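You operate a simulated robot arm through the tools that you are given. There is no shell and no other tool. Be economical: measure what you need, move in short steps, check, and stop when the job is done.

Carry out the task below with a simulated two-armed robot. There is one attempt and no reset: what you move stays moved.

## Task
Gauge the steel axle pin; put it and its matching bush on the blue mat.
Fine: close the caliper jaw on the standing pin, read the size, and leave the jaw open. Set down upright: what you pick out.

It is judged by the outcome, as a careful person would: the job done as asked, and still so three seconds after it is handed in. It fails if anything else is knocked over, pushed out of place, dropped, spilled or broken.

## Robot
Two 7-joint arms with fingered hands on one trunk, hanging from a carriage that runs on a rail from [0, -1.968] to [0, 0.012] (x, y) and turns from -289 to 399 degrees about z. Base frame: it is fixed where the carriage stands at the start and does not move with it; the origin is on the floor, on the carriage's upright axis, x ahead of it, y to its left, z up. Units: m, degrees, N and s.
The left shoulder is at the start at [0.04, 0.177, 1.228], the right one opposite. With the tool pointing down near the work surface each hand reaches from about 0.42 to 0.86 m from the robot's upright axis, wherever it stands, measured 20 degrees to its own side. Places, roughly: bench caliper [0.6, 0, 0.9]; blue mat by the caliper [0.7, -0.2, 0.9]; caliper jaw [0.6, -0.1, 0.9]; gap of the bench caliper [0.6, 0, 0.9]. Payload 4 kg a hand.
The tool frame of a hand sits at the grasp point between the pads (the TCP): z along the fingers, y along the line on which they close. The tips reach 0.03 m beyond it. The gripper opens to 0.104 m. The gripper's body begins 0.035 m behind the TCP. The gripper is a hand of 4 fingers: y runs from the thumb to the fingers, the wrist lies at [-0.015, -0.104, -0.178] in the tool frame.
Orientation is that of the tool frame in the base frame, as a unit quaternion [x, y, z, w]. With the fingers straight down and the wrist toward the robot, the tool's x, y and z point along [0, 1, 0], [1, 0, 0] and [0, 0, -1] of the base frame.

## Interface
- The arms move only by the tool servo_tool. It takes "left_rows", "right_rows" or both (then of equal length, played together; a hand with none holds still); each is text: rows parted by semicolons, each of 6 numbers parted by spaces: the shift along the base's x, y, z in m, then the turn, a rotation vector about the base's x, y, z in degrees. In form: x y z rx ry rz; .... A call has 1 to 10 rows; each row is the pose to reach, as a shift and turn from the pose commanded when the call began. Rows are played at 5 a second. More than 0.05 m and 8.6 degrees between two rows, and nothing of the call is played. A pose out of reach is approached as far as the arm can. The call stops where the force on the tool passes 40 N (or 10 N more than at its start, if that is more) or the arm is blocked; 0.2 s more then pass. In this call time passes only in rows, and 0.2 s behind the last. The reply holds the time, the measured pose of the TCP, the force on the tool along the base axes, the opening and the grip force, in the units named above and with some noise, with the torque about the TCP (base axes, N m) and any sound that the robot's microphone picked up, and new pictures: "pictures" is both (left out), scene, wrist or none (wrist: the cameras of the hands that moved).
- Cameras (640 x 400 px; columns grow to the right, rows downward): "scene" is now at [0.228, -0.0034, 1.512]; the picture's right is [-0.05, -1.00, 0.00], its down [-0.75, 0.04, -0.66] and it looks along [0.66, -0.03, -0.75] (base axes); focal length 266 px, centre (320, 200). "left" rides on the left gripper at [-0.061, -0.092, -0.13] in its tool frame; the picture's right is [-0.81, -0.27, 0.52], its down [0.53, -0.71, 0.46] and it looks along [0.24, 0.65, 0.72] (tool axes); focal length 275 px, centre (320, 200). "right" rides on the right gripper at [0.061, -0.092, -0.13] in its tool frame; the picture's right is [-0.81, 0.28, -0.52], its down [-0.53, -0.71, 0.46] and it looks along [-0.24, 0.64, 0.72] (tool axes); focal length 275 px, centre (320, 200). There is no depth. A picture from a camera that has moved, and an enlarged one, comes with that camera's place and axes in the base frame and with its lens. The place of the scene camera against the robot may be out by one fixed shift of up to 0.012 m in any direction.
- move_column(by): slides the trunk up (or, below 0, down) by that many m; the arms and the scene camera ride with it, the base frame stays. It gives what a move gives, with no picture.
- drive_base(legs): drives the robot by 1 to 6 legs, each [ahead, left, turn to the left] in m, m and degrees, along the robot's own axes; the way and the turn of a leg run together, so that a leg with both is an arc; at most 1.5 m and 180 degrees a leg. The arms and the cameras ride along, it lands a little off, and it stops where it bumps. It keeps to its track: a leg is cut to what the track allows. It gives what a move gives, and a new picture of the scene camera.
- move_fingers(index, middle, ring, thumb_bend, thumb_turn, hand): sets how far each is bent, from 0 (flat) to 1 (curled in); at 0.3 the hand is open as for a grip, at 0.7 the pads meet at the TCP. One left out holds its place. A second passes; each finger stops where it meets its share of the squeeze, and holds until it gets a number again. It is the only way to open and close the hand. It gives what a move gives, with no picture; readings hold the bend of each and the force on the fingers (four entries, about 0 where the hand has none), thumb and palm. thumb_turn goes from beside the hand (0) to across from the fingers (1), as for a grip.
- aim_head(pan, tilt): turns the head with the scene camera to pan (to the left, within 86 degrees either way) and tilt (down, from -29 to 69), counted from straight ahead of the robot. It gives what a move gives, and a new picture of the scene camera.
- enlarge(camera, box): a new picture of the part [left, top, right, bottom] of that camera's present view, enlarged. The clock stands still meanwhile.
- close_job(): hands the job in; it is judged then, once.

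Work in short steps. Places have to be worked out from the pictures, the camera data and where the tool is seen: move nearer, look again, correct. Check each grasp and each placing, and mend what went wrong. You have 120 turns and 260 pictures in all, those below and enlarged ones among them. Open the grippers and draw the arms clear of the work before you hand the job in, unless the task says otherwise; then end with one line.

The tools are called after "Call:" as name(argument=value, ...) on one line, values as JSON. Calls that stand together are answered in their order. servo_tool: Moves the arms, as the interface text tells. Its arguments: {"type":"object","properties":{"left_rows":{"type":"string"},"right_rows":{"type":"string"},"pictures":{"type":"string","enum":["both","scene","wrist","none"]}},"required":[]} The other tools are called the same way: move_column (by) slides the trunk up or down; move_fingers (index, middle, ring, thumb_bend, thumb_turn, hand) moves the fingers one by one; drive_base (legs) drives the base; aim_head (pan, tilt) turns the head that bears the scene camera; enlarge (camera, box) takes an enlarged picture of a part of a camera's view; close_job () hands the job in.

At the start:

```text
time: 0.0
left_ee_pos: [0.4714, 0.1964, 1.1504]
left_tcp_rot: [0.707, 0.707, 0.0, 0.0]
left_force: [-0.3, 0.6, -0.4]
left_moment: [0.0, 0.01, -0.05]
left_finger_gap: 0.1039
left_grip_force: 0.0
left_shape: jaw
left_bend: [0.3, 0.3, 0.3, 0.3, 0.98]
left_finger forces: [0.1, 0.0, 0.0, 0.0, 0.1, 0.0]
right_ee_pos: [0.5384, -0.2696, 1.1341]
right_tcp_rot: [0.707, 0.707, 0.001, 0.0]
right_force: [0.2, 0.0, 0.1]
right_moment: [0.0, -0.01, 0.02]
right_finger_gap: 0.1037
right_grip_force: 0.1
right_shape: jaw
right_bend: [0.3, 0.3, 0.3, 0.3, 0.98]
right_finger forces: [0.0, 0.0, 0.0, 0.0, 0.1, 0.0]
trunk travel left (down, up): [-0.35, 0.413]
robot x, y, heading: [-0.0012, -0.0002, -0.3]
head pan, tilt: [-2.9, 49.0]
```

scene: 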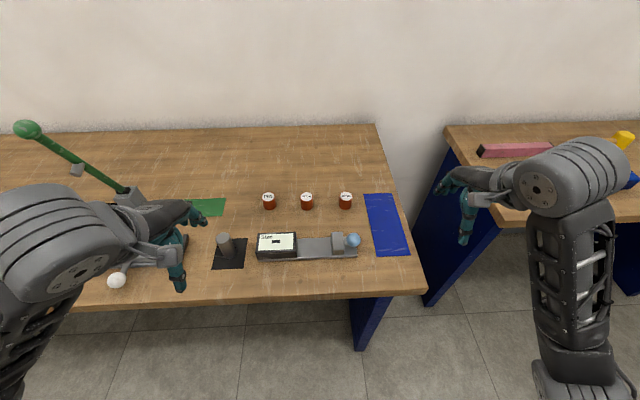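
right: 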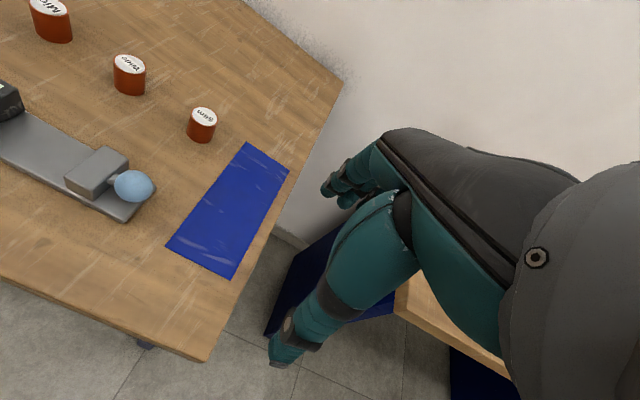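
left: 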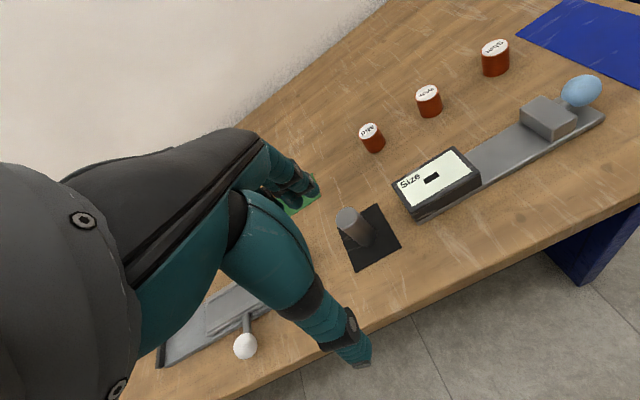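

I'll look closely at the bushes' labels, the pin and the caliper before moving.

Call:
enlarge(camera="scene", box=[200, 180, 420, 280])

Call:
enlarge(camera="left", box=[320, 20, 640, 220])

Call:
enlarge(camera="scene", box=[0, 100, 260, 310])

```text
2.91 times, centred on (310, 230) of scene
camera zoom: at [0.228, -0.0034, 1.512], right [-0.05, -1.0, 0.0], down [-0.75, 0.04, -0.66], along [0.66, -0.03, -0.75], focal length 773 px, centre (349, 113)
```

zoom: 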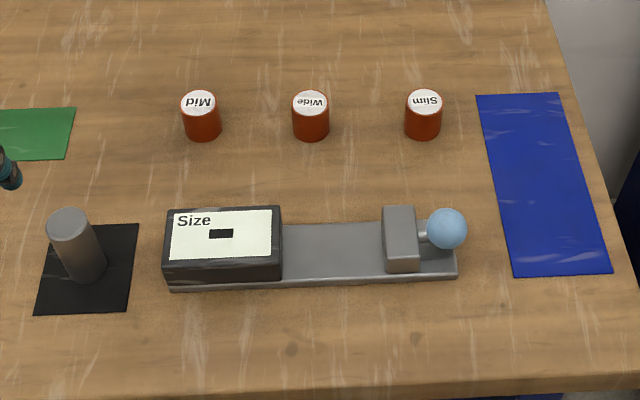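

```text
2.00 times, centred on (480, 120) of left
camera zoom: at [0.3805, 0.1349, 1.28], right [-0.27, -0.81, -0.52], down [-0.71, 0.53, -0.46], along [0.65, 0.24, -0.72], focal length 551 px, centre (0, 360)
```

zoom: 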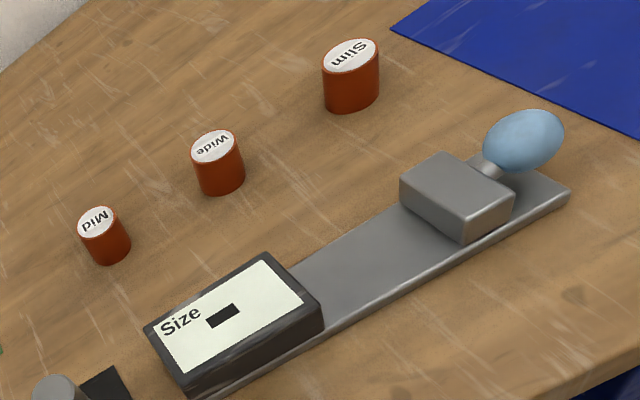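

```text
1.90 times, centred on (130, 205) of scene
camera zoom: at [0.228, -0.0034, 1.512], right [-0.05, -1.0, 0.0], down [-0.75, 0.04, -0.66], along [0.66, -0.03, -0.75], focal length 506 px, centre (682, 190)
```

zoom: 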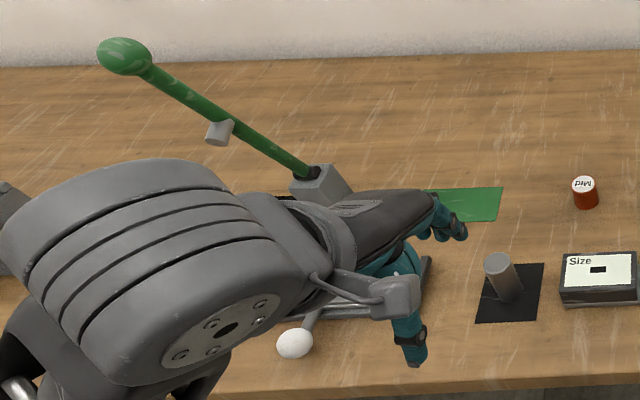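

Triangulating: the pin's top is about (0.573, 0.198, 1.02), the bench about z 0.925, and the bush tops about 0.96. I'll bring the open left hand above the pin and look again.

Call:
servo_tool(left_rows="0.035 0 0 0 0 0; 0.07 0 0 0 0 0; 0.1 0 0 0 0 0; 0.1 0 -0.03 0 0 0; 0.1 0 -0.05 0 0 0")

```text
time: 1.2
left_ee_pos: [0.5718, 0.1968, 1.1016]
left_tcp_rot: [0.707, 0.707, 0.001, 0.0]
left_force: [0.3, -0.5, 0.2]
left_moment: [0.02, 0.01, 0.01]
left_finger_gap: 0.1036
left_grip_force: 0.1
left_shape: jaw
left_bend: [0.3, 0.3, 0.3, 0.3, 0.98]
left_finger forces: [0.0, 0.0, 0.0, 0.0, 0.1, 0.1]
right_ee_pos: [0.5401, -0.2707, 1.1326]
right_tcp_rot: [0.707, 0.707, 0.0, 0.0]
right_force: [-0.5, -0.8, -0.6]
right_moment: [-0.01, -0.01, -0.03]
right_finger_gap: 0.1037
right_grip_force: 0.2
right_shape: jaw
right_bend: [0.3, 0.3, 0.3, 0.3, 0.98]
right_finger forces: [0.0, 0.0, 0.0, 0.1, 0.1, 0.1]
trunk travel left (down, up): [-0.35, 0.413]
robot x, y, heading: [0.0009, 0.0002, -0.1]
head pan, tilt: [-2.9, 49.0]
camera scene: at [0.2281, -0.0034, 1.5121], right [-0.05, -1.0, 0.0], down [-0.75, 0.04, -0.66], along [0.66, -0.03, -0.75], focal length 266 px, centre (320, 200)
camera left: at [0.4802, 0.135, 1.2298], right [-0.27, -0.81, -0.52], down [-0.71, 0.53, -0.46], along [0.65, 0.24, -0.72], focal length 275 px, centre (320, 200)
```

scene: 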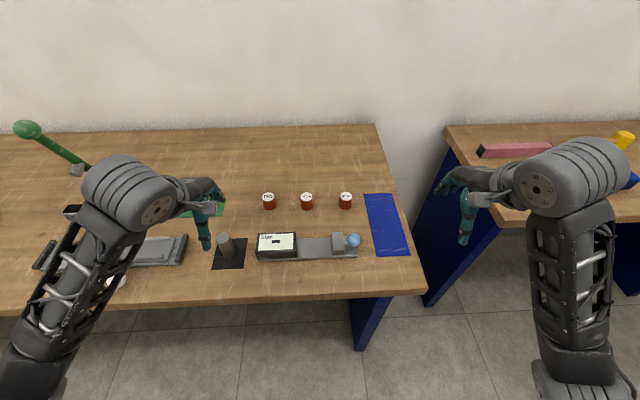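
left: 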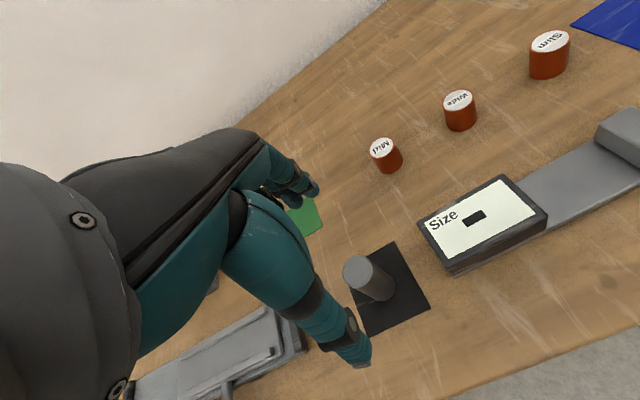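

The view shows the pin's top nearly straight below the grasp point, though its height is uncertain (0.97–1.02). I'll lower 0.035 m with the pin between thumb and fingers and measure again.

Call:
servo_tool(left_rows="0.01 0.002 -0.018 0 0 0; 0.015 0.003 -0.035 0 0 0; 0.015 0.003 -0.035 0 0 0")

Call:
enlarge(camera="left", box=[260, 180, 500, 330])

```text
time: 2.0
left_ee_pos: [0.5868, 0.1991, 1.067]
left_tcp_rot: [0.707, 0.707, 0.0, 0.0]
left_force: [0.1, 0.5, 0.1]
left_moment: [-0.01, 0.02, 0.0]
left_finger_gap: 0.104
left_grip_force: 0.0
left_shape: jaw
left_bend: [0.3, 0.3, 0.3, 0.3, 0.98]
left_finger forces: [0.0, 0.0, 0.0, 0.0, 0.0, 0.1]
right_ee_pos: [0.54, -0.2706, 1.1324]
right_tcp_rot: [0.707, 0.707, 0.001, 0.0]
right_force: [-0.1, 0.5, 0.1]
right_moment: [-0.01, -0.01, -0.01]
right_finger_gap: 0.1038
right_grip_force: 0.0
right_shape: jaw
right_bend: [0.3, 0.3, 0.3, 0.3, 0.98]
right_finger forces: [0.0, 0.0, 0.1, 0.1, 0.0, 0.0]
trunk travel left (down, up): [-0.35, 0.413]
robot x, y, heading: [-0.0002, 0.0007, -0.0]
head pan, tilt: [-2.9, 49.0]
camera scene: at [0.2281, -0.0033, 1.5121], right [-0.05, -1.0, 0.0], down [-0.75, 0.04, -0.66], along [0.66, -0.03, -0.75], focal length 266 px, centre (320, 200)
camera left: at [0.4958, 0.1377, 1.1946], right [-0.28, -0.81, -0.52], down [-0.71, 0.53, -0.46], along [0.65, 0.24, -0.72], focal length 275 px, centre (320, 200)
```

scene: 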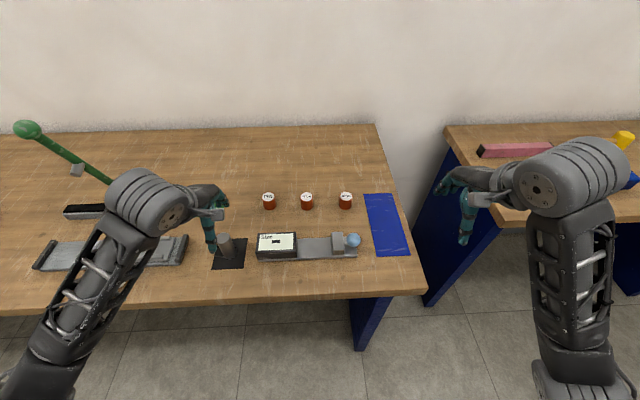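
left: 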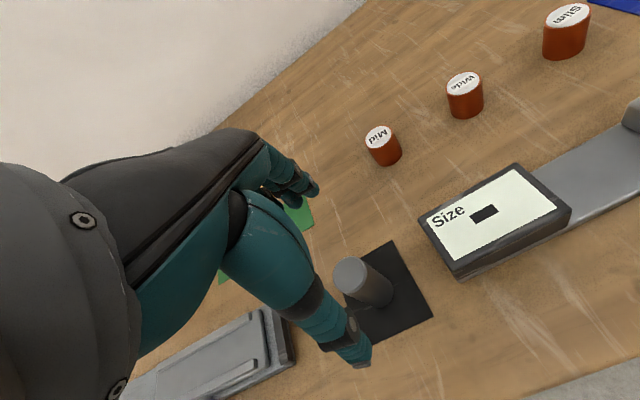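

```text
2.67 times, centred on (380, 255) of left
camera zoom: at [0.4958, 0.1377, 1.1946], right [-0.28, -0.81, -0.52], down [-0.71, 0.53, -0.46], along [0.65, 0.24, -0.72], focal length 734 px, centre (160, 53)
```

zoom: 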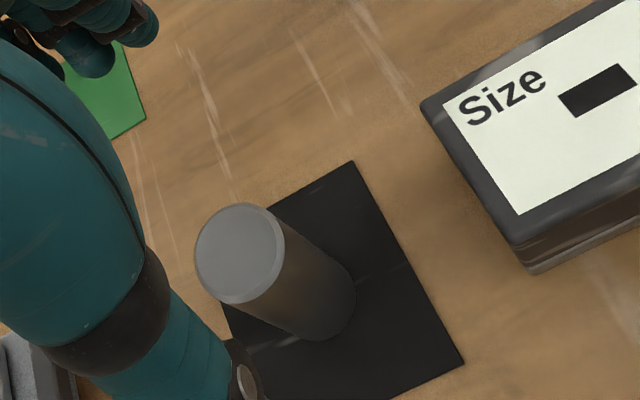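

Combined views put the pin top near (0.587, 0.201, 1.00) with a diameter around 26 mm. I'll lower the hand around its upper part, leaving the fingers high so they clear the jaws later.

Call:
servo_tool(left_rows="0 0.001 -0.025 0 0 0; 0 0.001 -0.05 0 0 0; 0 0.001 -0.072 0 0 0; 0 0.001 -0.072 0 0 0")

Call:
enlarge(camera="scene", box=[180, 180, 300, 280])

```text
time: 3.0
left_ee_pos: [0.5853, 0.1997, 0.9953]
left_tcp_rot: [0.707, 0.707, 0.0, -0.001]
left_force: [0.3, 0.2, -0.8]
left_moment: [-0.02, 0.01, -0.02]
left_finger_gap: 0.1037
left_grip_force: 0.1
left_shape: jaw
left_bend: [0.3, 0.3, 0.3, 0.3, 0.98]
left_finger forces: [0.1, 0.1, 0.0, 0.0, 0.1, 0.0]
right_ee_pos: [0.54, -0.2696, 1.1343]
right_tcp_rot: [0.707, 0.707, 0.0, 0.0]
right_force: [-0.2, 0.0, -0.4]
right_moment: [0.01, -0.03, -0.01]
right_finger_gap: 0.1036
right_grip_force: 0.1
right_shape: jaw
right_bend: [0.3, 0.3, 0.3, 0.3, 0.98]
right_finger forces: [0.0, 0.0, 0.0, 0.0, 0.0, 0.0]
trunk travel left (down, up): [-0.35, 0.413]
robot x, y, heading: [-0.0042, -0.002, 0.2]
head pan, tilt: [-2.9, 49.0]
camera scene: at [0.2281, -0.0033, 1.5121], right [-0.05, -1.0, 0.0], down [-0.75, 0.04, -0.66], along [0.66, -0.03, -0.75], focal length 266 px, centre (320, 200)
camera left: at [0.4944, 0.1398, 1.1235], right [-0.27, -0.81, -0.52], down [-0.71, 0.53, -0.46], along [0.65, 0.24, -0.72], focal length 275 px, centre (320, 200)
```

scene: 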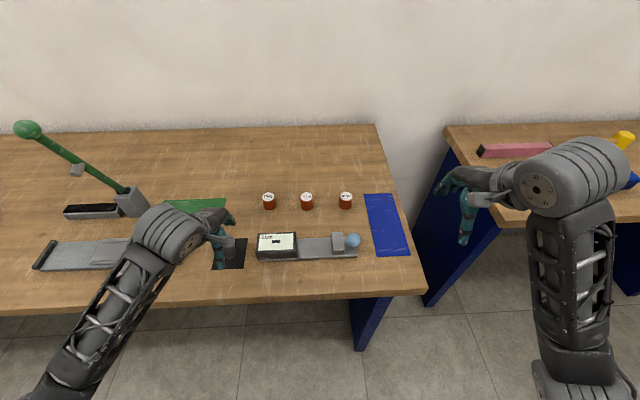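
left: 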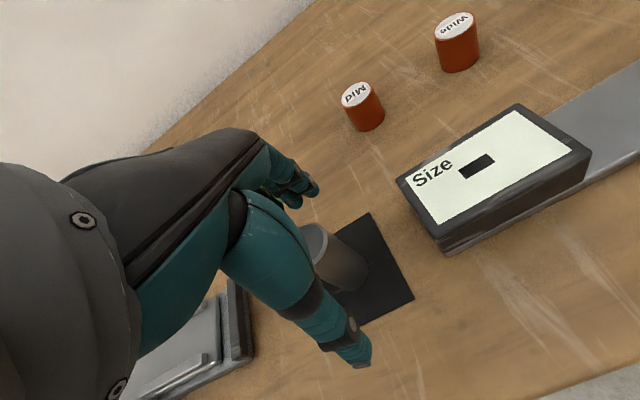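

```text
4.00 times, centred on (240, 230) of scene
camera zoom: at [0.2281, -0.0033, 1.5121], right [-0.05, -1.0, 0.0], down [-0.75, 0.04, -0.66], along [0.66, -0.03, -0.75], focal length 1064 px, centre (640, 80)
```

zoom: 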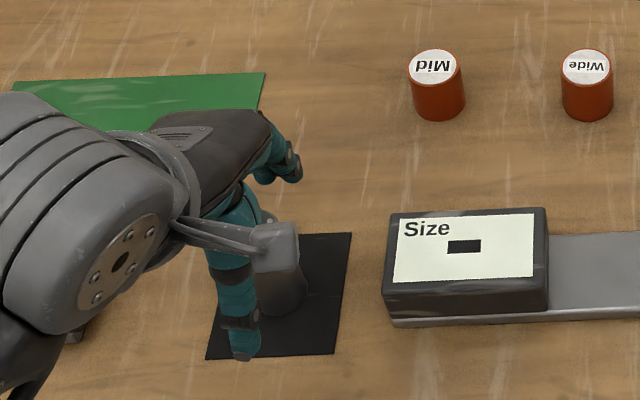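

The pin sits centred between thumb and fingers with its top about level with the grasp point. I'll go down 10 mm more and close gently.

Call:
servo_tool(left_rows="0.001 0.001 -0.006 0 0 0; 0.002 0.001 -0.01 0 0 0", pictures="none")

Call:
move_fingers(hand="left", index=0.55, middle=0.55, ring=0.55, thumb_bend=0.55)

Call:
enlarge(camera="left", box=[200, 150, 440, 380])

```text
time: 3.6
left_ee_pos: [0.589, 0.2021, 0.9845]
left_tcp_rot: [0.707, 0.707, 0.0, 0.001]
left_force: [-0.9, 0.1, 0.0]
left_moment: [0.01, 0.01, 0.02]
left_finger_gap: 0.1036
left_grip_force: 0.1
left_shape: jaw
left_bend: [0.3, 0.3, 0.3, 0.3, 0.98]
left_finger forces: [0.0, 0.0, 0.1, 0.1, 0.1, 0.0]
right_ee_pos: [0.5394, -0.2706, 1.1334]
right_tcp_rot: [0.707, 0.707, -0.001, 0.001]
right_force: [1.0, 0.4, 0.2]
right_moment: [0.0, -0.04, -0.02]
right_finger_gap: 0.1035
right_grip_force: 0.0
right_shape: jaw
right_bend: [0.3, 0.3, 0.3, 0.3, 0.98]
right_finger forces: [0.1, 0.0, 0.1, 0.0, 0.0, 0.1]
trunk travel left (down, up): [-0.35, 0.413]
robot x, y, heading: [0.0001, 0.0015, -0.1]
head pan, tilt: [-2.9, 49.0]
```

```text
time: 4.6
left_ee_pos: [0.5884, 0.2017, 0.9837]
left_tcp_rot: [0.707, 0.707, 0.001, 0.001]
left_force: [0.9, -0.3, -0.5]
left_moment: [0.04, -0.07, 0.01]
left_finger_gap: 0.0395
left_grip_force: 0.5
left_shape: fingers
left_bend: [0.55, 0.54, 0.55, 0.55, 0.98]
left_finger forces: [0.1, 1.6, 0.1, 0.0, 0.0, 0.0]
right_ee_pos: [0.5396, -0.271, 1.1337]
right_tcp_rot: [0.707, 0.707, 0.0, 0.001]
right_force: [-0.3, -0.3, 0.1]
right_moment: [-0.03, -0.01, 0.01]
right_finger_gap: 0.1038
right_grip_force: 0.1
right_shape: jaw
right_bend: [0.3, 0.3, 0.3, 0.3, 0.98]
right_finger forces: [0.0, 0.1, 0.0, 0.0, 0.0, 0.0]
trunk travel left (down, up): [-0.35, 0.413]
robot x, y, heading: [-0.0013, -0.0004, 0.1]
head pan, tilt: [-2.9, 49.0]
```

```text
1.74 times, centred on (320, 265) of left
camera zoom: at [0.4975, 0.1408, 1.1135], right [-0.27, -0.81, -0.52], down [-0.71, 0.53, -0.46], along [0.65, 0.24, -0.72], focal length 479 px, centre (320, 87)
```

zoom: 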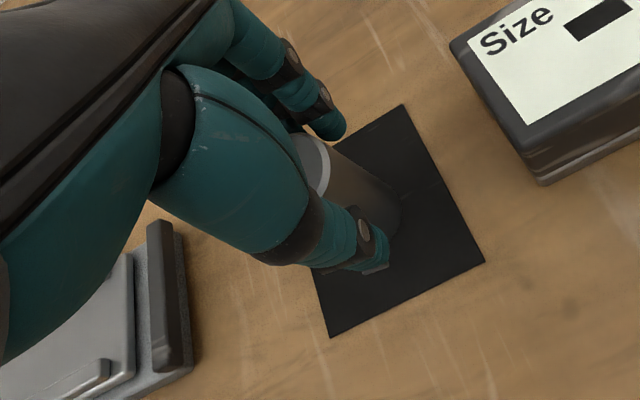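

The middle finger touches while the thumb doesn't yet, so the pin lies a few mm further out. I'll shift the hand 4 mm outward and close thumb and fingers further.

Call:
servo_tool(left_rows="0.004 0 0 0 0 0; 0.004 0 0 0 0 0", pictures="none")

Call:
move_fingers(hand="left", index=0.6, middle=0.6, ring=0.6, thumb_bend=0.6)

Call:
enlarge(camera="left", box=[200, 150, 440, 380])

```text
time: 5.2
left_ee_pos: [0.5929, 0.2013, 0.9826]
left_tcp_rot: [0.707, 0.708, 0.001, 0.0]
left_force: [0.9, 0.2, 0.1]
left_moment: [0.01, 0.0, 0.0]
left_finger_gap: 0.0394
left_grip_force: 0.3
left_shape: fingers
left_bend: [0.55, 0.54, 0.55, 0.55, 0.98]
left_finger forces: [0.0, 1.0, 0.0, 0.0, 0.1, 0.0]
right_ee_pos: [0.5386, -0.27, 1.1328]
right_tcp_rot: [0.707, 0.707, 0.0, 0.0]
right_force: [0.3, 0.4, 0.0]
right_moment: [0.01, 0.0, 0.04]
right_finger_gap: 0.1038
right_grip_force: 0.0
right_shape: jaw
right_bend: [0.3, 0.3, 0.3, 0.3, 0.98]
right_finger forces: [0.1, 0.0, 0.1, 0.1, 0.0, 0.0]
trunk travel left (down, up): [-0.35, 0.413]
robot x, y, heading: [0.0016, -0.0021, -0.1]
head pan, tilt: [-2.9, 49.0]
```

```text
time: 6.2
left_ee_pos: [0.5917, 0.2005, 0.983]
left_tcp_rot: [0.707, 0.707, 0.0, 0.0]
left_force: [2.3, 0.1, 0.5]
left_moment: [0.02, -0.05, -0.01]
left_finger_gap: 0.0268
left_grip_force: 0.2
left_shape: fingers
left_bend: [0.6, 0.59, 0.6, 0.6, 0.98]
left_finger forces: [0.0, 1.1, 0.1, 0.0, 0.1, 0.1]
right_ee_pos: [0.5402, -0.2698, 1.1335]
right_tcp_rot: [0.707, 0.707, 0.0, 0.0]
right_force: [0.5, -0.1, 1.2]
right_moment: [0.0, -0.01, -0.01]
right_finger_gap: 0.1037
right_grip_force: 0.0
right_shape: jaw
right_bend: [0.3, 0.3, 0.3, 0.3, 0.98]
right_finger forces: [0.0, 0.0, 0.0, 0.1, 0.0, 0.1]
trunk travel left (down, up): [-0.35, 0.413]
robot x, y, heading: [0.0008, -0.0008, -0.1]
head pan, tilt: [-2.9, 49.0]
```

```text
1.74 times, centred on (320, 265) of left
camera zoom: at [0.5014, 0.1401, 1.1128], right [-0.27, -0.81, -0.52], down [-0.71, 0.53, -0.46], along [0.65, 0.24, -0.72], focal length 479 px, centre (320, 87)
```

zoom: 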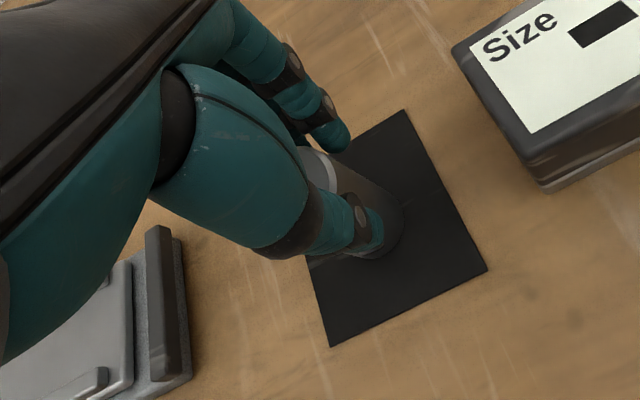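

The finger contact is light and the pin remains upright. I'll keep closing until the thumb also bears.

Call:
move_fingers(hand="left", middle=0.6, thumb_bend=0.68)

Call:
enlarge(camera="left", box=[200, 150, 440, 380])

```text
time: 7.2
left_ee_pos: [0.592, 0.2011, 0.9832]
left_tcp_rot: [0.707, 0.707, -0.001, 0.0]
left_force: [0.7, 0.7, -0.1]
left_moment: [0.01, 0.02, -0.01]
left_finger_gap: 0.0201
left_grip_force: 2.2
left_shape: fingers
left_bend: [0.6, 0.57, 0.6, 0.65, 0.97]
left_finger forces: [0.2, 2.6, 0.0, 0.0, 1.8, 0.1]
right_ee_pos: [0.5389, -0.271, 1.1327]
right_tcp_rot: [0.707, 0.707, 0.0, 0.0]
right_force: [-0.1, 0.5, 0.0]
right_moment: [-0.01, -0.01, -0.02]
right_finger_gap: 0.1035
right_grip_force: 0.1
right_shape: jaw
right_bend: [0.3, 0.3, 0.3, 0.3, 0.98]
right_finger forces: [0.0, 0.1, 0.0, 0.0, 0.1, 0.0]
trunk travel left (down, up): [-0.35, 0.413]
robot x, y, heading: [-0.0032, 0.0037, -0.1]
head pan, tilt: [-2.9, 49.0]
```

```text
1.74 times, centred on (320, 265) of left
camera zoom: at [0.5012, 0.1402, 1.1125], right [-0.28, -0.81, -0.52], down [-0.71, 0.53, -0.46], along [0.64, 0.24, -0.72], focal length 479 px, centre (320, 87)
```

zoom: 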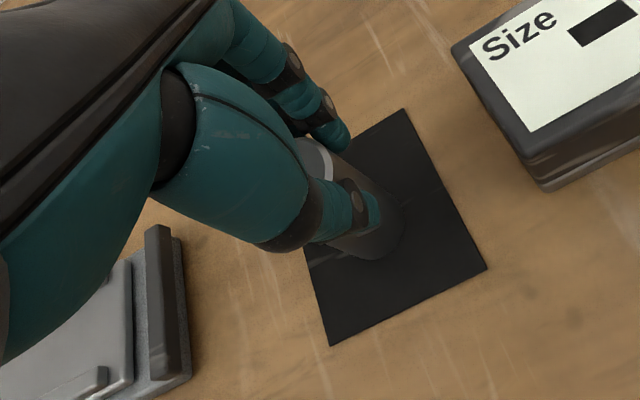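

Both sides bear now. I'll firm up the grip with all the fingers, symmetrically.

Call:
move_fingers(hand="left", index=0.66, middle=0.72, ring=0.66, thumb_bend=0.78)

Call:
enlarge(camera="left", box=[200, 150, 440, 380])

```text
time: 8.2
left_ee_pos: [0.5931, 0.2015, 0.9834]
left_tcp_rot: [0.707, 0.707, 0.0, 0.0]
left_force: [0.4, 0.0, 0.9]
left_moment: [-0.02, 0.01, -0.01]
left_finger_gap: 0.0141
left_grip_force: 11.4
left_shape: fingers
left_bend: [0.62, 0.62, 0.66, 0.7, 0.94]
left_finger forces: [2.5, 8.7, 0.0, 0.1, 11.3, 0.1]
right_ee_pos: [0.5392, -0.2708, 1.1327]
right_tcp_rot: [0.707, 0.707, 0.0, 0.0]
right_force: [-0.1, -0.2, 0.0]
right_moment: [0.03, 0.03, -0.02]
right_finger_gap: 0.1033
right_grip_force: 0.0
right_shape: jaw
right_bend: [0.3, 0.3, 0.3, 0.3, 0.98]
right_finger forces: [0.0, 0.0, 0.1, 0.1, 0.0, 0.0]
trunk travel left (down, up): [-0.35, 0.413]
robot x, y, heading: [0.0009, 0.0002, -0.0]
head pan, tilt: [-2.9, 49.0]
```

```text
1.74 times, centred on (320, 265) of left
camera zoom: at [0.501, 0.14, 1.1124], right [-0.28, -0.81, -0.52], down [-0.71, 0.53, -0.46], along [0.64, 0.24, -0.72], focal length 479 px, centre (320, 87)
```

zoom: 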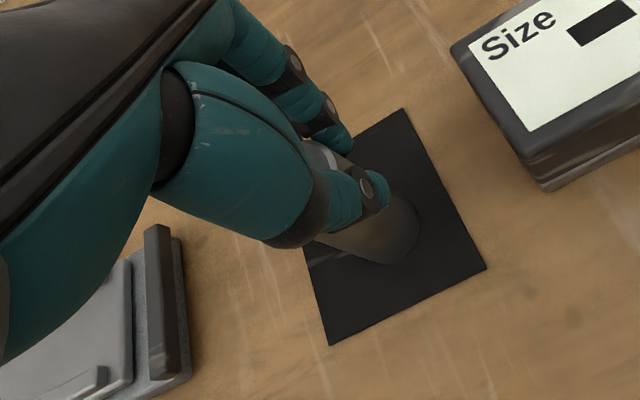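

Grip is 11 N. I'll lift 3 cm and check that the pin hangs straight.

Call:
servo_tool(left_rows="0 0 0.01 0 0 0; 0 0 0.03 0 0 0; 0 0 0.03 0 0 0")

Call:
enlarge(camera="left", box=[200, 150, 440, 380])

Call:
enlarge(camera="scene", box=[180, 190, 380, 280])

```text
time: 9.0
left_ee_pos: [0.5922, 0.2017, 1.0146]
left_tcp_rot: [0.707, 0.707, 0.0, 0.001]
left_force: [-0.5, 0.0, -3.4]
left_moment: [0.01, 0.01, -0.03]
left_finger_gap: 0.0126
left_grip_force: 11.0
left_shape: fingers
left_bend: [0.63, 0.62, 0.66, 0.71, 0.94]
left_finger forces: [2.5, 8.8, 0.0, 0.1, 10.6, 0.0]
right_ee_pos: [0.539, -0.2712, 1.1329]
right_tcp_rot: [0.707, 0.707, -0.001, 0.0]
right_force: [-0.2, -0.3, 0.5]
right_moment: [0.0, -0.02, 0.0]
right_finger_gap: 0.1036
right_grip_force: 0.0
right_shape: jaw
right_bend: [0.3, 0.3, 0.3, 0.3, 0.98]
right_finger forces: [0.0, 0.0, 0.2, 0.0, 0.0, 0.0]
trunk travel left (down, up): [-0.35, 0.413]
robot x, y, heading: [0.0009, -0.0041, 0.1]
head pan, tilt: [-2.9, 49.0]
camera scene: at [0.2277, -0.0034, 1.5119], right [-0.05, -1.0, 0.0], down [-0.75, 0.04, -0.66], along [0.65, -0.03, -0.76], focal length 266 px, centre (320, 200)
camera left: at [0.5015, 0.1401, 1.1432], right [-0.28, -0.81, -0.52], down [-0.71, 0.53, -0.45], along [0.64, 0.24, -0.72], focal length 275 px, centre (320, 200)
```

scene: 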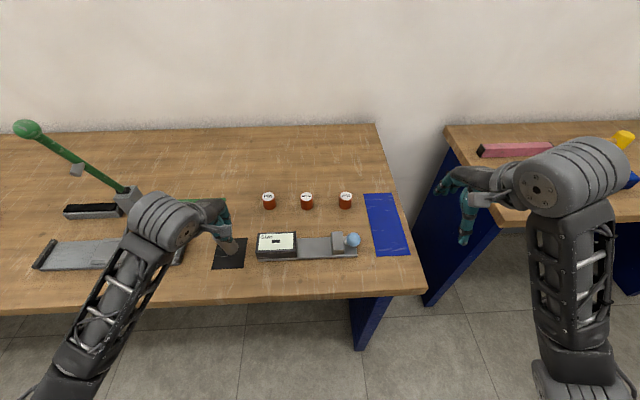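
left: 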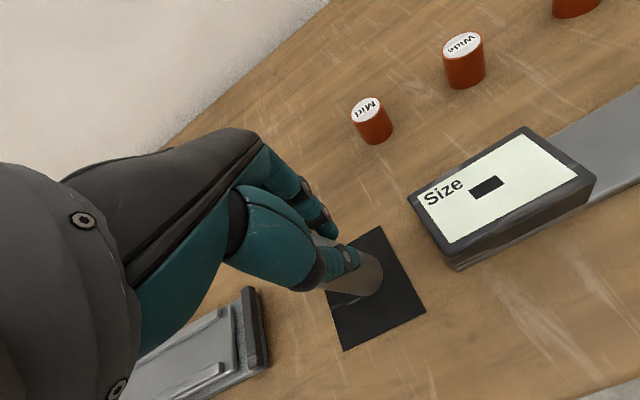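

```text
1.74 times, centred on (320, 265) of left
camera zoom: at [0.5015, 0.1401, 1.1432], right [-0.28, -0.81, -0.52], down [-0.71, 0.53, -0.45], along [0.64, 0.24, -0.72], focal length 479 px, centre (320, 87)
```

zoom: 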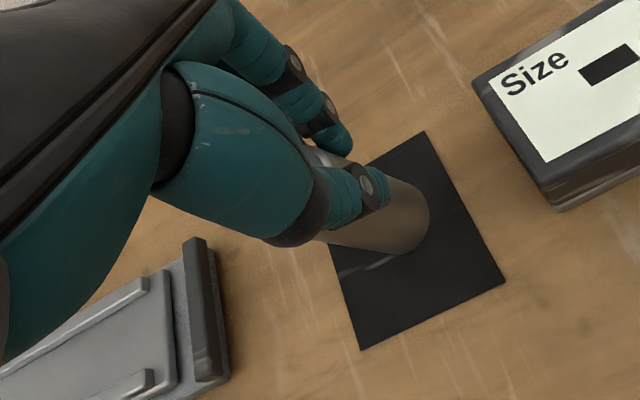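

```text
3.20 times, centred on (280, 235) of scene
camera zoom: at [0.2277, -0.0034, 1.5119], right [-0.05, -1.0, 0.0], down [-0.75, 0.04, -0.66], along [0.65, -0.03, -0.76], focal length 851 px, centre (448, 88)
```

zoom: 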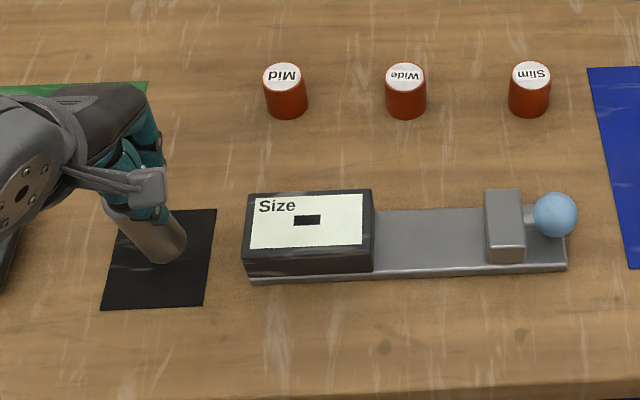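

The pin seems to have tilted in the grip, its lower end toward −y. I'll enlarge further from both cameras to measure the tilt.

Call:
enlarge(camera="scene", box=[200, 220, 260, 276])

Call:
enlarge(camera="left", box=[290, 210, 410, 310])

```text
7.14 times, centred on (230, 248) of scene
camera zoom: at [0.2277, -0.0034, 1.5119], right [-0.05, -1.0, 0.0], down [-0.75, 0.04, -0.66], along [0.65, -0.03, -0.76], focal length 1899 px, centre (963, -143)
```

zoom: 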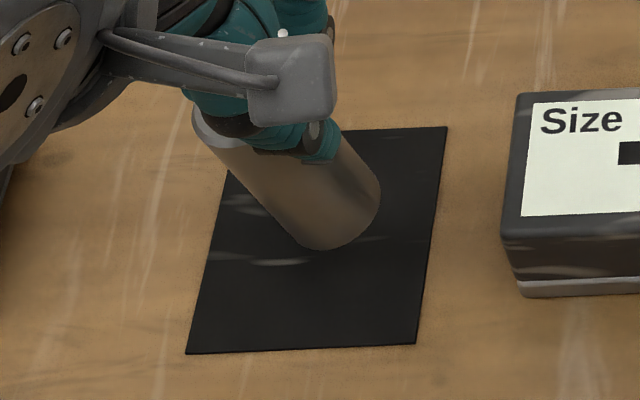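

```text
4.00 times, centred on (350, 260) of left
camera zoom: at [0.5015, 0.1401, 1.1432], right [-0.28, -0.81, -0.52], down [-0.71, 0.53, -0.45], along [0.64, 0.24, -0.72], focal length 1101 px, centre (200, -40)
```

zoom: 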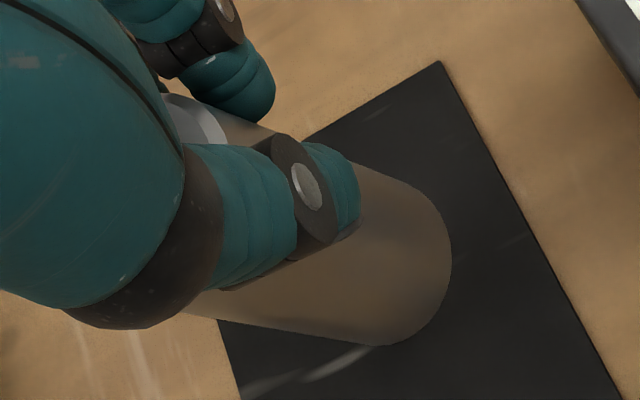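

The two views constrain the tilt poorly, so I'll swing the right hand round to look at the pin from the −y side as a third viewpoint.

Call:
servo_tool(right_rows="-0.01 0.015 0.01 0 0 8; -0.02 0.03 0.02 0 0 16; -0.03 0.045 0.02 0 0 24; -0.04 0.06 0.02 0 0 32; -0.05 0.075 0.02 0 0 40; -0.06 0.09 0.02 0 0 48; -0.07 0.105 0.02 0 0 56; -0.07 0.12 0.02 0 0 64; -0.07 0.13 0.02 0 0 72")

```text
time: 11.0
left_ee_pos: [0.5937, 0.201, 1.0142]
left_tcp_rot: [0.707, 0.707, 0.001, 0.001]
left_force: [0.4, -0.4, -3.9]
left_moment: [-0.03, 0.03, 0.0]
left_finger_gap: 0.0126
left_grip_force: 10.8
left_shape: fingers
left_bend: [0.63, 0.62, 0.66, 0.71, 0.94]
left_finger forces: [2.5, 8.7, 0.0, 0.0, 10.4, 0.0]
right_ee_pos: [0.4684, -0.1413, 1.1525]
right_tcp_rot: [0.156, 0.988, 0.0, 0.0]
right_force: [0.1, 0.3, 0.4]
right_moment: [0.0, 0.0, 0.0]
right_finger_gap: 0.1033
right_grip_force: 0.1
right_shape: jaw
right_bend: [0.3, 0.3, 0.3, 0.3, 0.98]
right_finger forces: [0.0, 0.0, 0.0, 0.0, 0.0, 0.0]
trunk travel left (down, up): [-0.35, 0.413]
robot x, y, heading: [-0.0017, -0.0005, -0.2]
head pan, tilt: [-2.9, 49.0]
camera scene: at [0.2279, -0.0034, 1.512], right [-0.05, -1.0, 0.0], down [-0.75, 0.04, -0.66], along [0.66, -0.03, -0.75], focal length 266 px, centre (320, 200)
camera right: at [0.3838, -0.2094, 1.2837], right [0.86, 0.01, 0.52], down [0.29, -0.84, -0.46], along [0.43, 0.54, -0.72], focal length 275 px, centre (320, 200)
```

scene: 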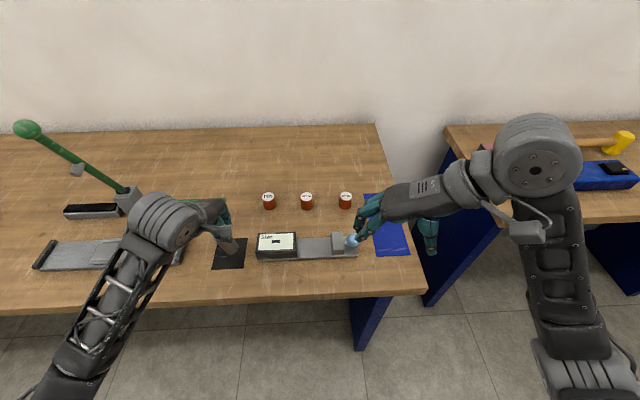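
right: 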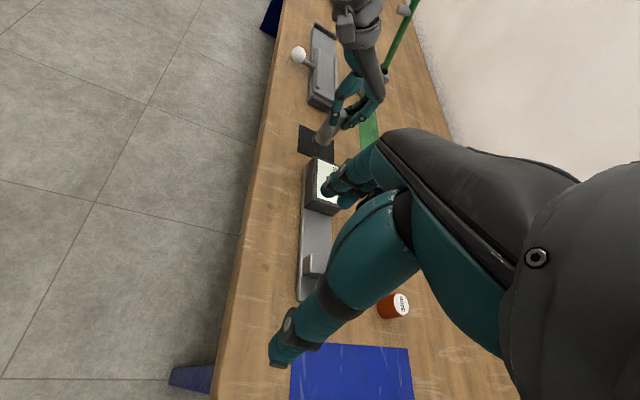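

Call:
enlarge(camera="right", box=[285, 60, 405, 210])

```text
2.67 times, centred on (345, 135) of right
camera zoom: at [0.3838, -0.2094, 1.2837], right [0.86, 0.01, 0.52], down [0.29, -0.84, -0.46], along [0.43, 0.54, -0.72], focal length 734 px, centre (253, 373)
```

zoom: 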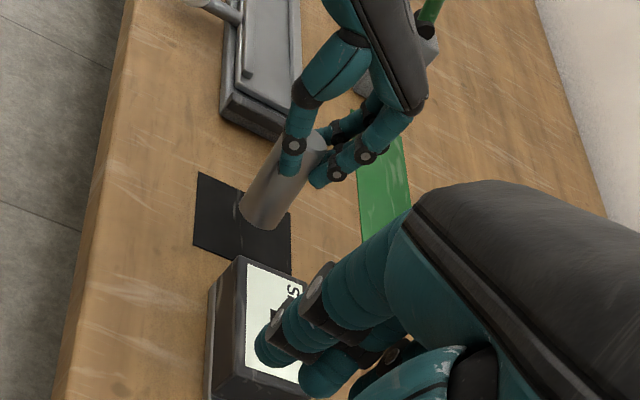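

The three views agree: the pin leans about 11° with its lower end toward +x. I also now judge the bench at z≈0.90, the caliper block's top about 0.94, and the gap from y≈0.039 to −0.052. I'll pitch the left hand +10.7° to bring the pin upright, rising slightly, and check.

Call:
servo_tool(left_rows="0 0 0.015 0 5 0; 0 0 0.03 0 10.7 0; 0 0 0.03 0 10.7 0")

Call:
enlarge(camera="right", box=[285, 60, 405, 210])

Call:
enlarge(camera="scene", box=[200, 210, 370, 276])

```text
time: 11.8
left_ee_pos: [0.5921, 0.2021, 1.0441]
left_tcp_rot: [0.704, 0.704, -0.066, -0.066]
left_force: [-0.4, -0.2, -4.6]
left_moment: [-0.01, -0.01, 0.0]
left_finger_gap: 0.0127
left_grip_force: 10.8
left_shape: fingers
left_bend: [0.62, 0.62, 0.66, 0.71, 0.94]
left_finger forces: [2.9, 9.2, 0.0, 0.0, 10.2, 0.0]
right_ee_pos: [0.4694, -0.1413, 1.1523]
right_tcp_rot: [0.157, 0.988, 0.0, 0.0]
right_force: [-0.1, -0.7, -0.4]
right_moment: [0.03, -0.03, 0.0]
right_finger_gap: 0.1035
right_grip_force: 0.1
right_shape: jaw
right_bend: [0.3, 0.3, 0.3, 0.3, 0.98]
right_finger forces: [0.0, 0.0, 0.0, 0.0, 0.0, 0.0]
trunk travel left (down, up): [-0.35, 0.413]
robot x, y, heading: [0.0018, -0.003, -0.3]
head pan, tilt: [-2.9, 49.0]
camera scene: at [0.2277, -0.0034, 1.5119], right [-0.05, -1.0, 0.0], down [-0.75, 0.04, -0.66], along [0.65, -0.03, -0.76], focal length 266 px, centre (320, 200)
camera left: at [0.5276, 0.1411, 1.1875], right [-0.37, -0.81, -0.46], down [-0.79, 0.53, -0.31], along [0.5, 0.24, -0.83], focal length 275 px, centre (320, 200)
```

scene: 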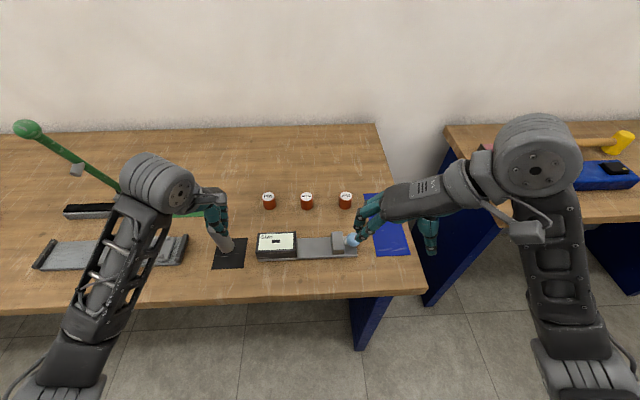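
left: 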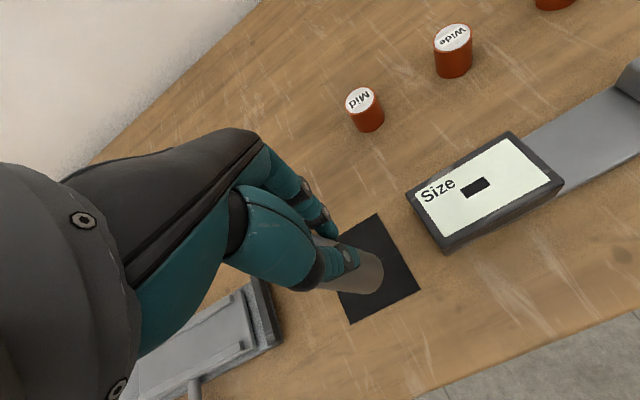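

```text
2.67 times, centred on (345, 135) of right
camera zoom: at [0.3835, -0.2093, 1.2834], right [0.86, 0.01, 0.52], down [0.29, -0.84, -0.46], along [0.43, 0.54, -0.72], focal length 734 px, centre (253, 373)
```

zoom: 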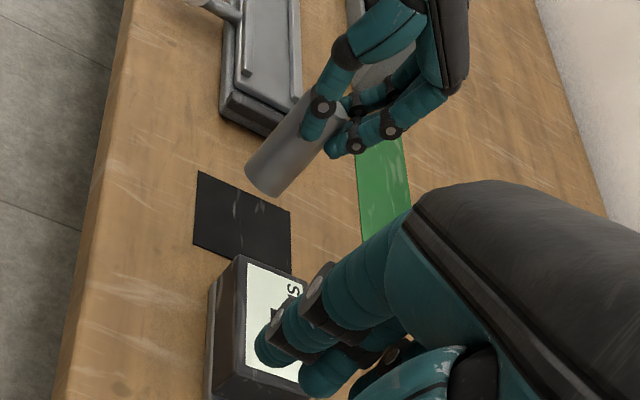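

```text
3.76 times, centred on (285, 243) of scene
camera zoom: at [0.2277, -0.0034, 1.5119], right [-0.05, -1.0, 0.0], down [-0.75, 0.04, -0.66], along [0.65, -0.03, -0.76], focal length 1001 px, centre (452, 38)
```

zoom: 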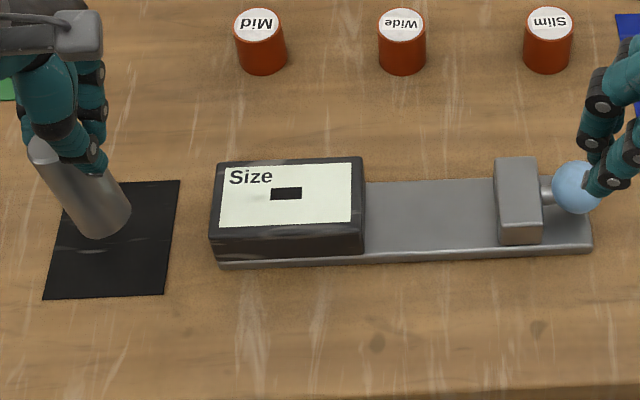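

The lean in x is gone. I'll check the remaining lean in y with closer views.

Call:
enlarge(camera="scene", box=[200, 220, 248, 276])

Call:
enlarge(camera="left", box=[290, 210, 410, 310])

```text
7.14 times, centred on (224, 248) of scene
camera zoom: at [0.2277, -0.0034, 1.5119], right [-0.05, -1.0, 0.0], down [-0.75, 0.04, -0.66], along [0.65, -0.03, -0.76], focal length 1899 px, centre (1006, -143)
```

zoom: 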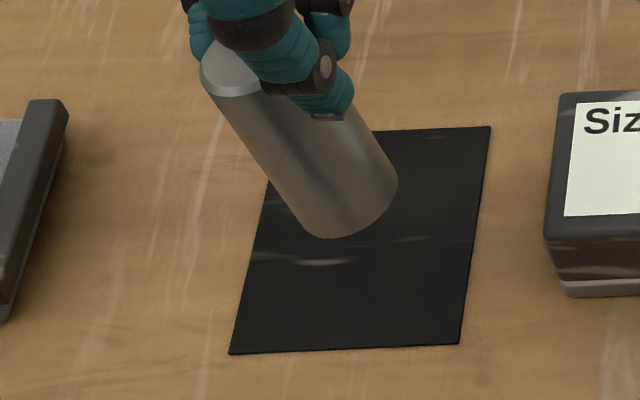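

```text
4.00 times, centred on (350, 260) of left
camera zoom: at [0.5276, 0.1411, 1.1875], right [-0.37, -0.81, -0.46], down [-0.79, 0.53, -0.31], along [0.5, 0.24, -0.83], focal length 1101 px, centre (200, -40)
```

zoom: 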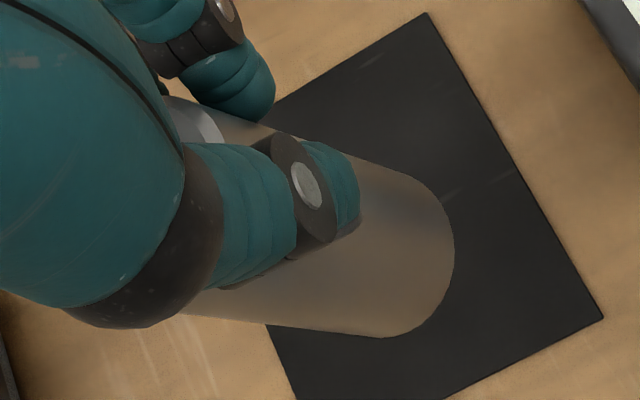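

A remaining lean of about 3.5° in y will be corrected too. The pin axis is offset about (−0.015, −0.007) from the grasp point and its foot is about 0.076 m below. The gap centreline is x≈0.601 and the fixed face y≈0.037, so I'll move the left hand above the gap while drawing the right hand back.

Call:
servo_tool(left_rows="0 0 0.012 2 0 0; 0.005 -0.04 0.012 3.5 0 0; 0.01 -0.08 0.012 3.5 0 0; 0.016 -0.12 0.012 3.5 0 0; 0.02 -0.155 0.012 3.5 0 0; 0.024 -0.183 0.012 3.5 0 0; 0.024 -0.183 0.012 3.5 0 0", right_rows="0 -0.03 0 0 0 0; 0 -0.06 0 0 0 0; 0 -0.09 0 0 0 0; 0 -0.12 0 0 0 0; 0 -0.12 0 0 0 0; 0 -0.12 0 0 0 0; 0 -0.12 0 0 0 0")

Call:
enlarge(camera="scene", box=[240, 200, 370, 276])

Call:
enlarge(camera="right", box=[240, 40, 420, 220])

```text
time: 13.4
left_ee_pos: [0.6189, 0.0193, 1.0569]
left_tcp_rot: [0.702, 0.706, -0.044, -0.088]
left_force: [0.1, 0.3, -4.2]
left_moment: [-0.04, 0.0, -0.01]
left_finger_gap: 0.0121
left_grip_force: 11.2
left_shape: fingers
left_bend: [0.62, 0.62, 0.66, 0.71, 0.94]
left_finger forces: [3.1, 8.9, 0.0, 0.0, 10.0, 0.0]
right_ee_pos: [0.4691, -0.2615, 1.1533]
right_tcp_rot: [0.157, 0.988, 0.0, 0.0]
right_force: [0.3, -0.2, 0.2]
right_moment: [0.01, -0.04, -0.02]
right_finger_gap: 0.1038
right_grip_force: 0.2
right_shape: jaw
right_bend: [0.3, 0.3, 0.3, 0.3, 0.98]
right_finger forces: [0.0, 0.1, 0.1, 0.0, 0.1, 0.0]
trunk travel left (down, up): [-0.35, 0.413]
robot x, y, heading: [-0.0026, -0.0007, 0.2]
head pan, tilt: [-2.9, 49.0]
camera scene: at [0.2278, -0.0029, 1.512], right [-0.05, -1.0, 0.0], down [-0.75, 0.04, -0.66], along [0.65, -0.03, -0.76], focal length 266 px, centre (320, 200)
camera right: at [0.3831, -0.3299, 1.2841], right [0.86, 0.01, 0.52], down [0.29, -0.84, -0.46], along [0.43, 0.54, -0.72], focal length 275 px, centre (320, 200)
camera left: at [0.5526, -0.0516, 1.1967], right [-0.37, -0.78, -0.51], down [-0.79, 0.55, -0.28], along [0.5, 0.29, -0.81], focal length 275 px, centre (320, 200)
```

scene: 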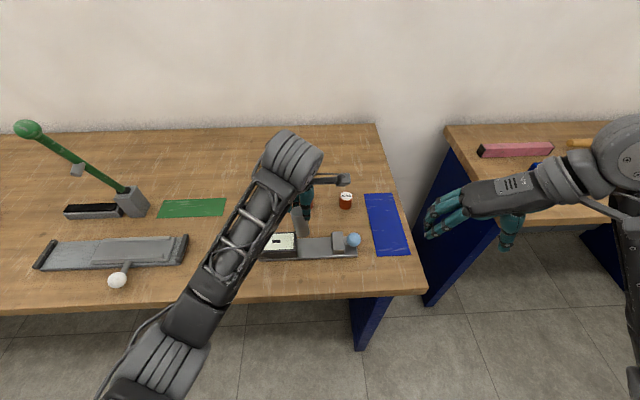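
right: 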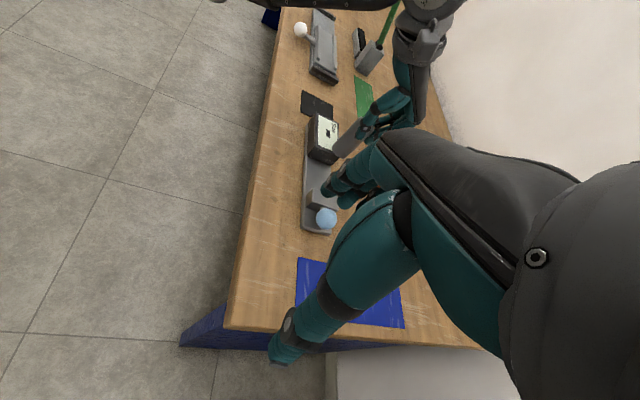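
left: 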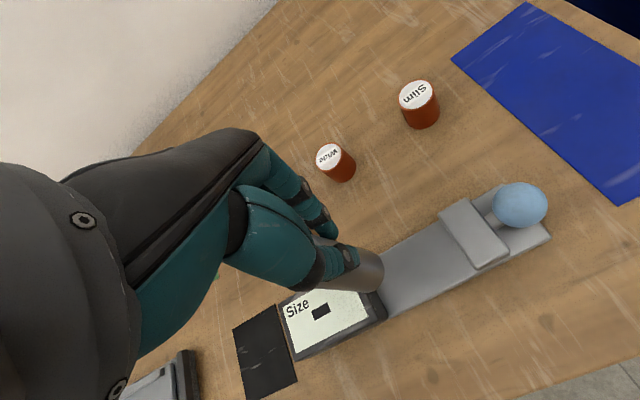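

```text
4.92 times, centred on (305, 238) of scene
camera zoom: at [0.2278, -0.0029, 1.512], right [-0.05, -1.0, 0.0], down [-0.75, 0.04, -0.66], along [0.65, -0.03, -0.76], focal length 1309 px, centre (394, 13)
```

zoom: 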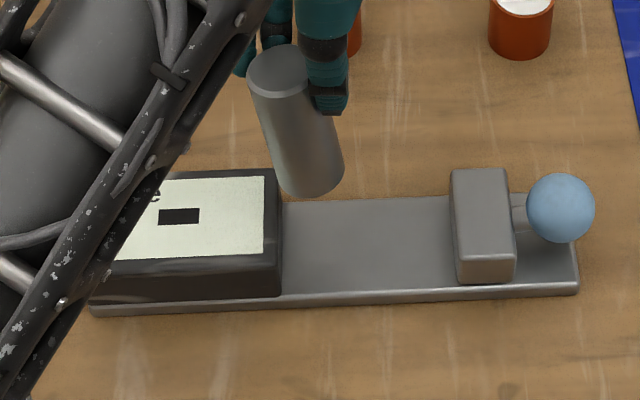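

```text
2.22 times, centred on (330, 130) of right
camera zoom: at [0.3831, -0.3299, 1.2841], right [0.86, 0.01, 0.52], down [0.29, -0.84, -0.46], along [0.43, 0.54, -0.72], focal length 612 px, centre (298, 356)
```

zoom: 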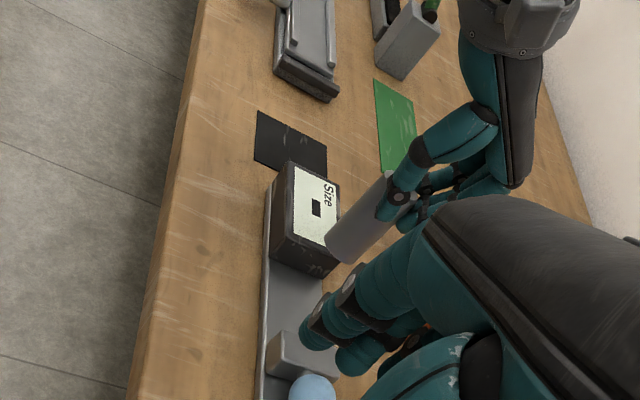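

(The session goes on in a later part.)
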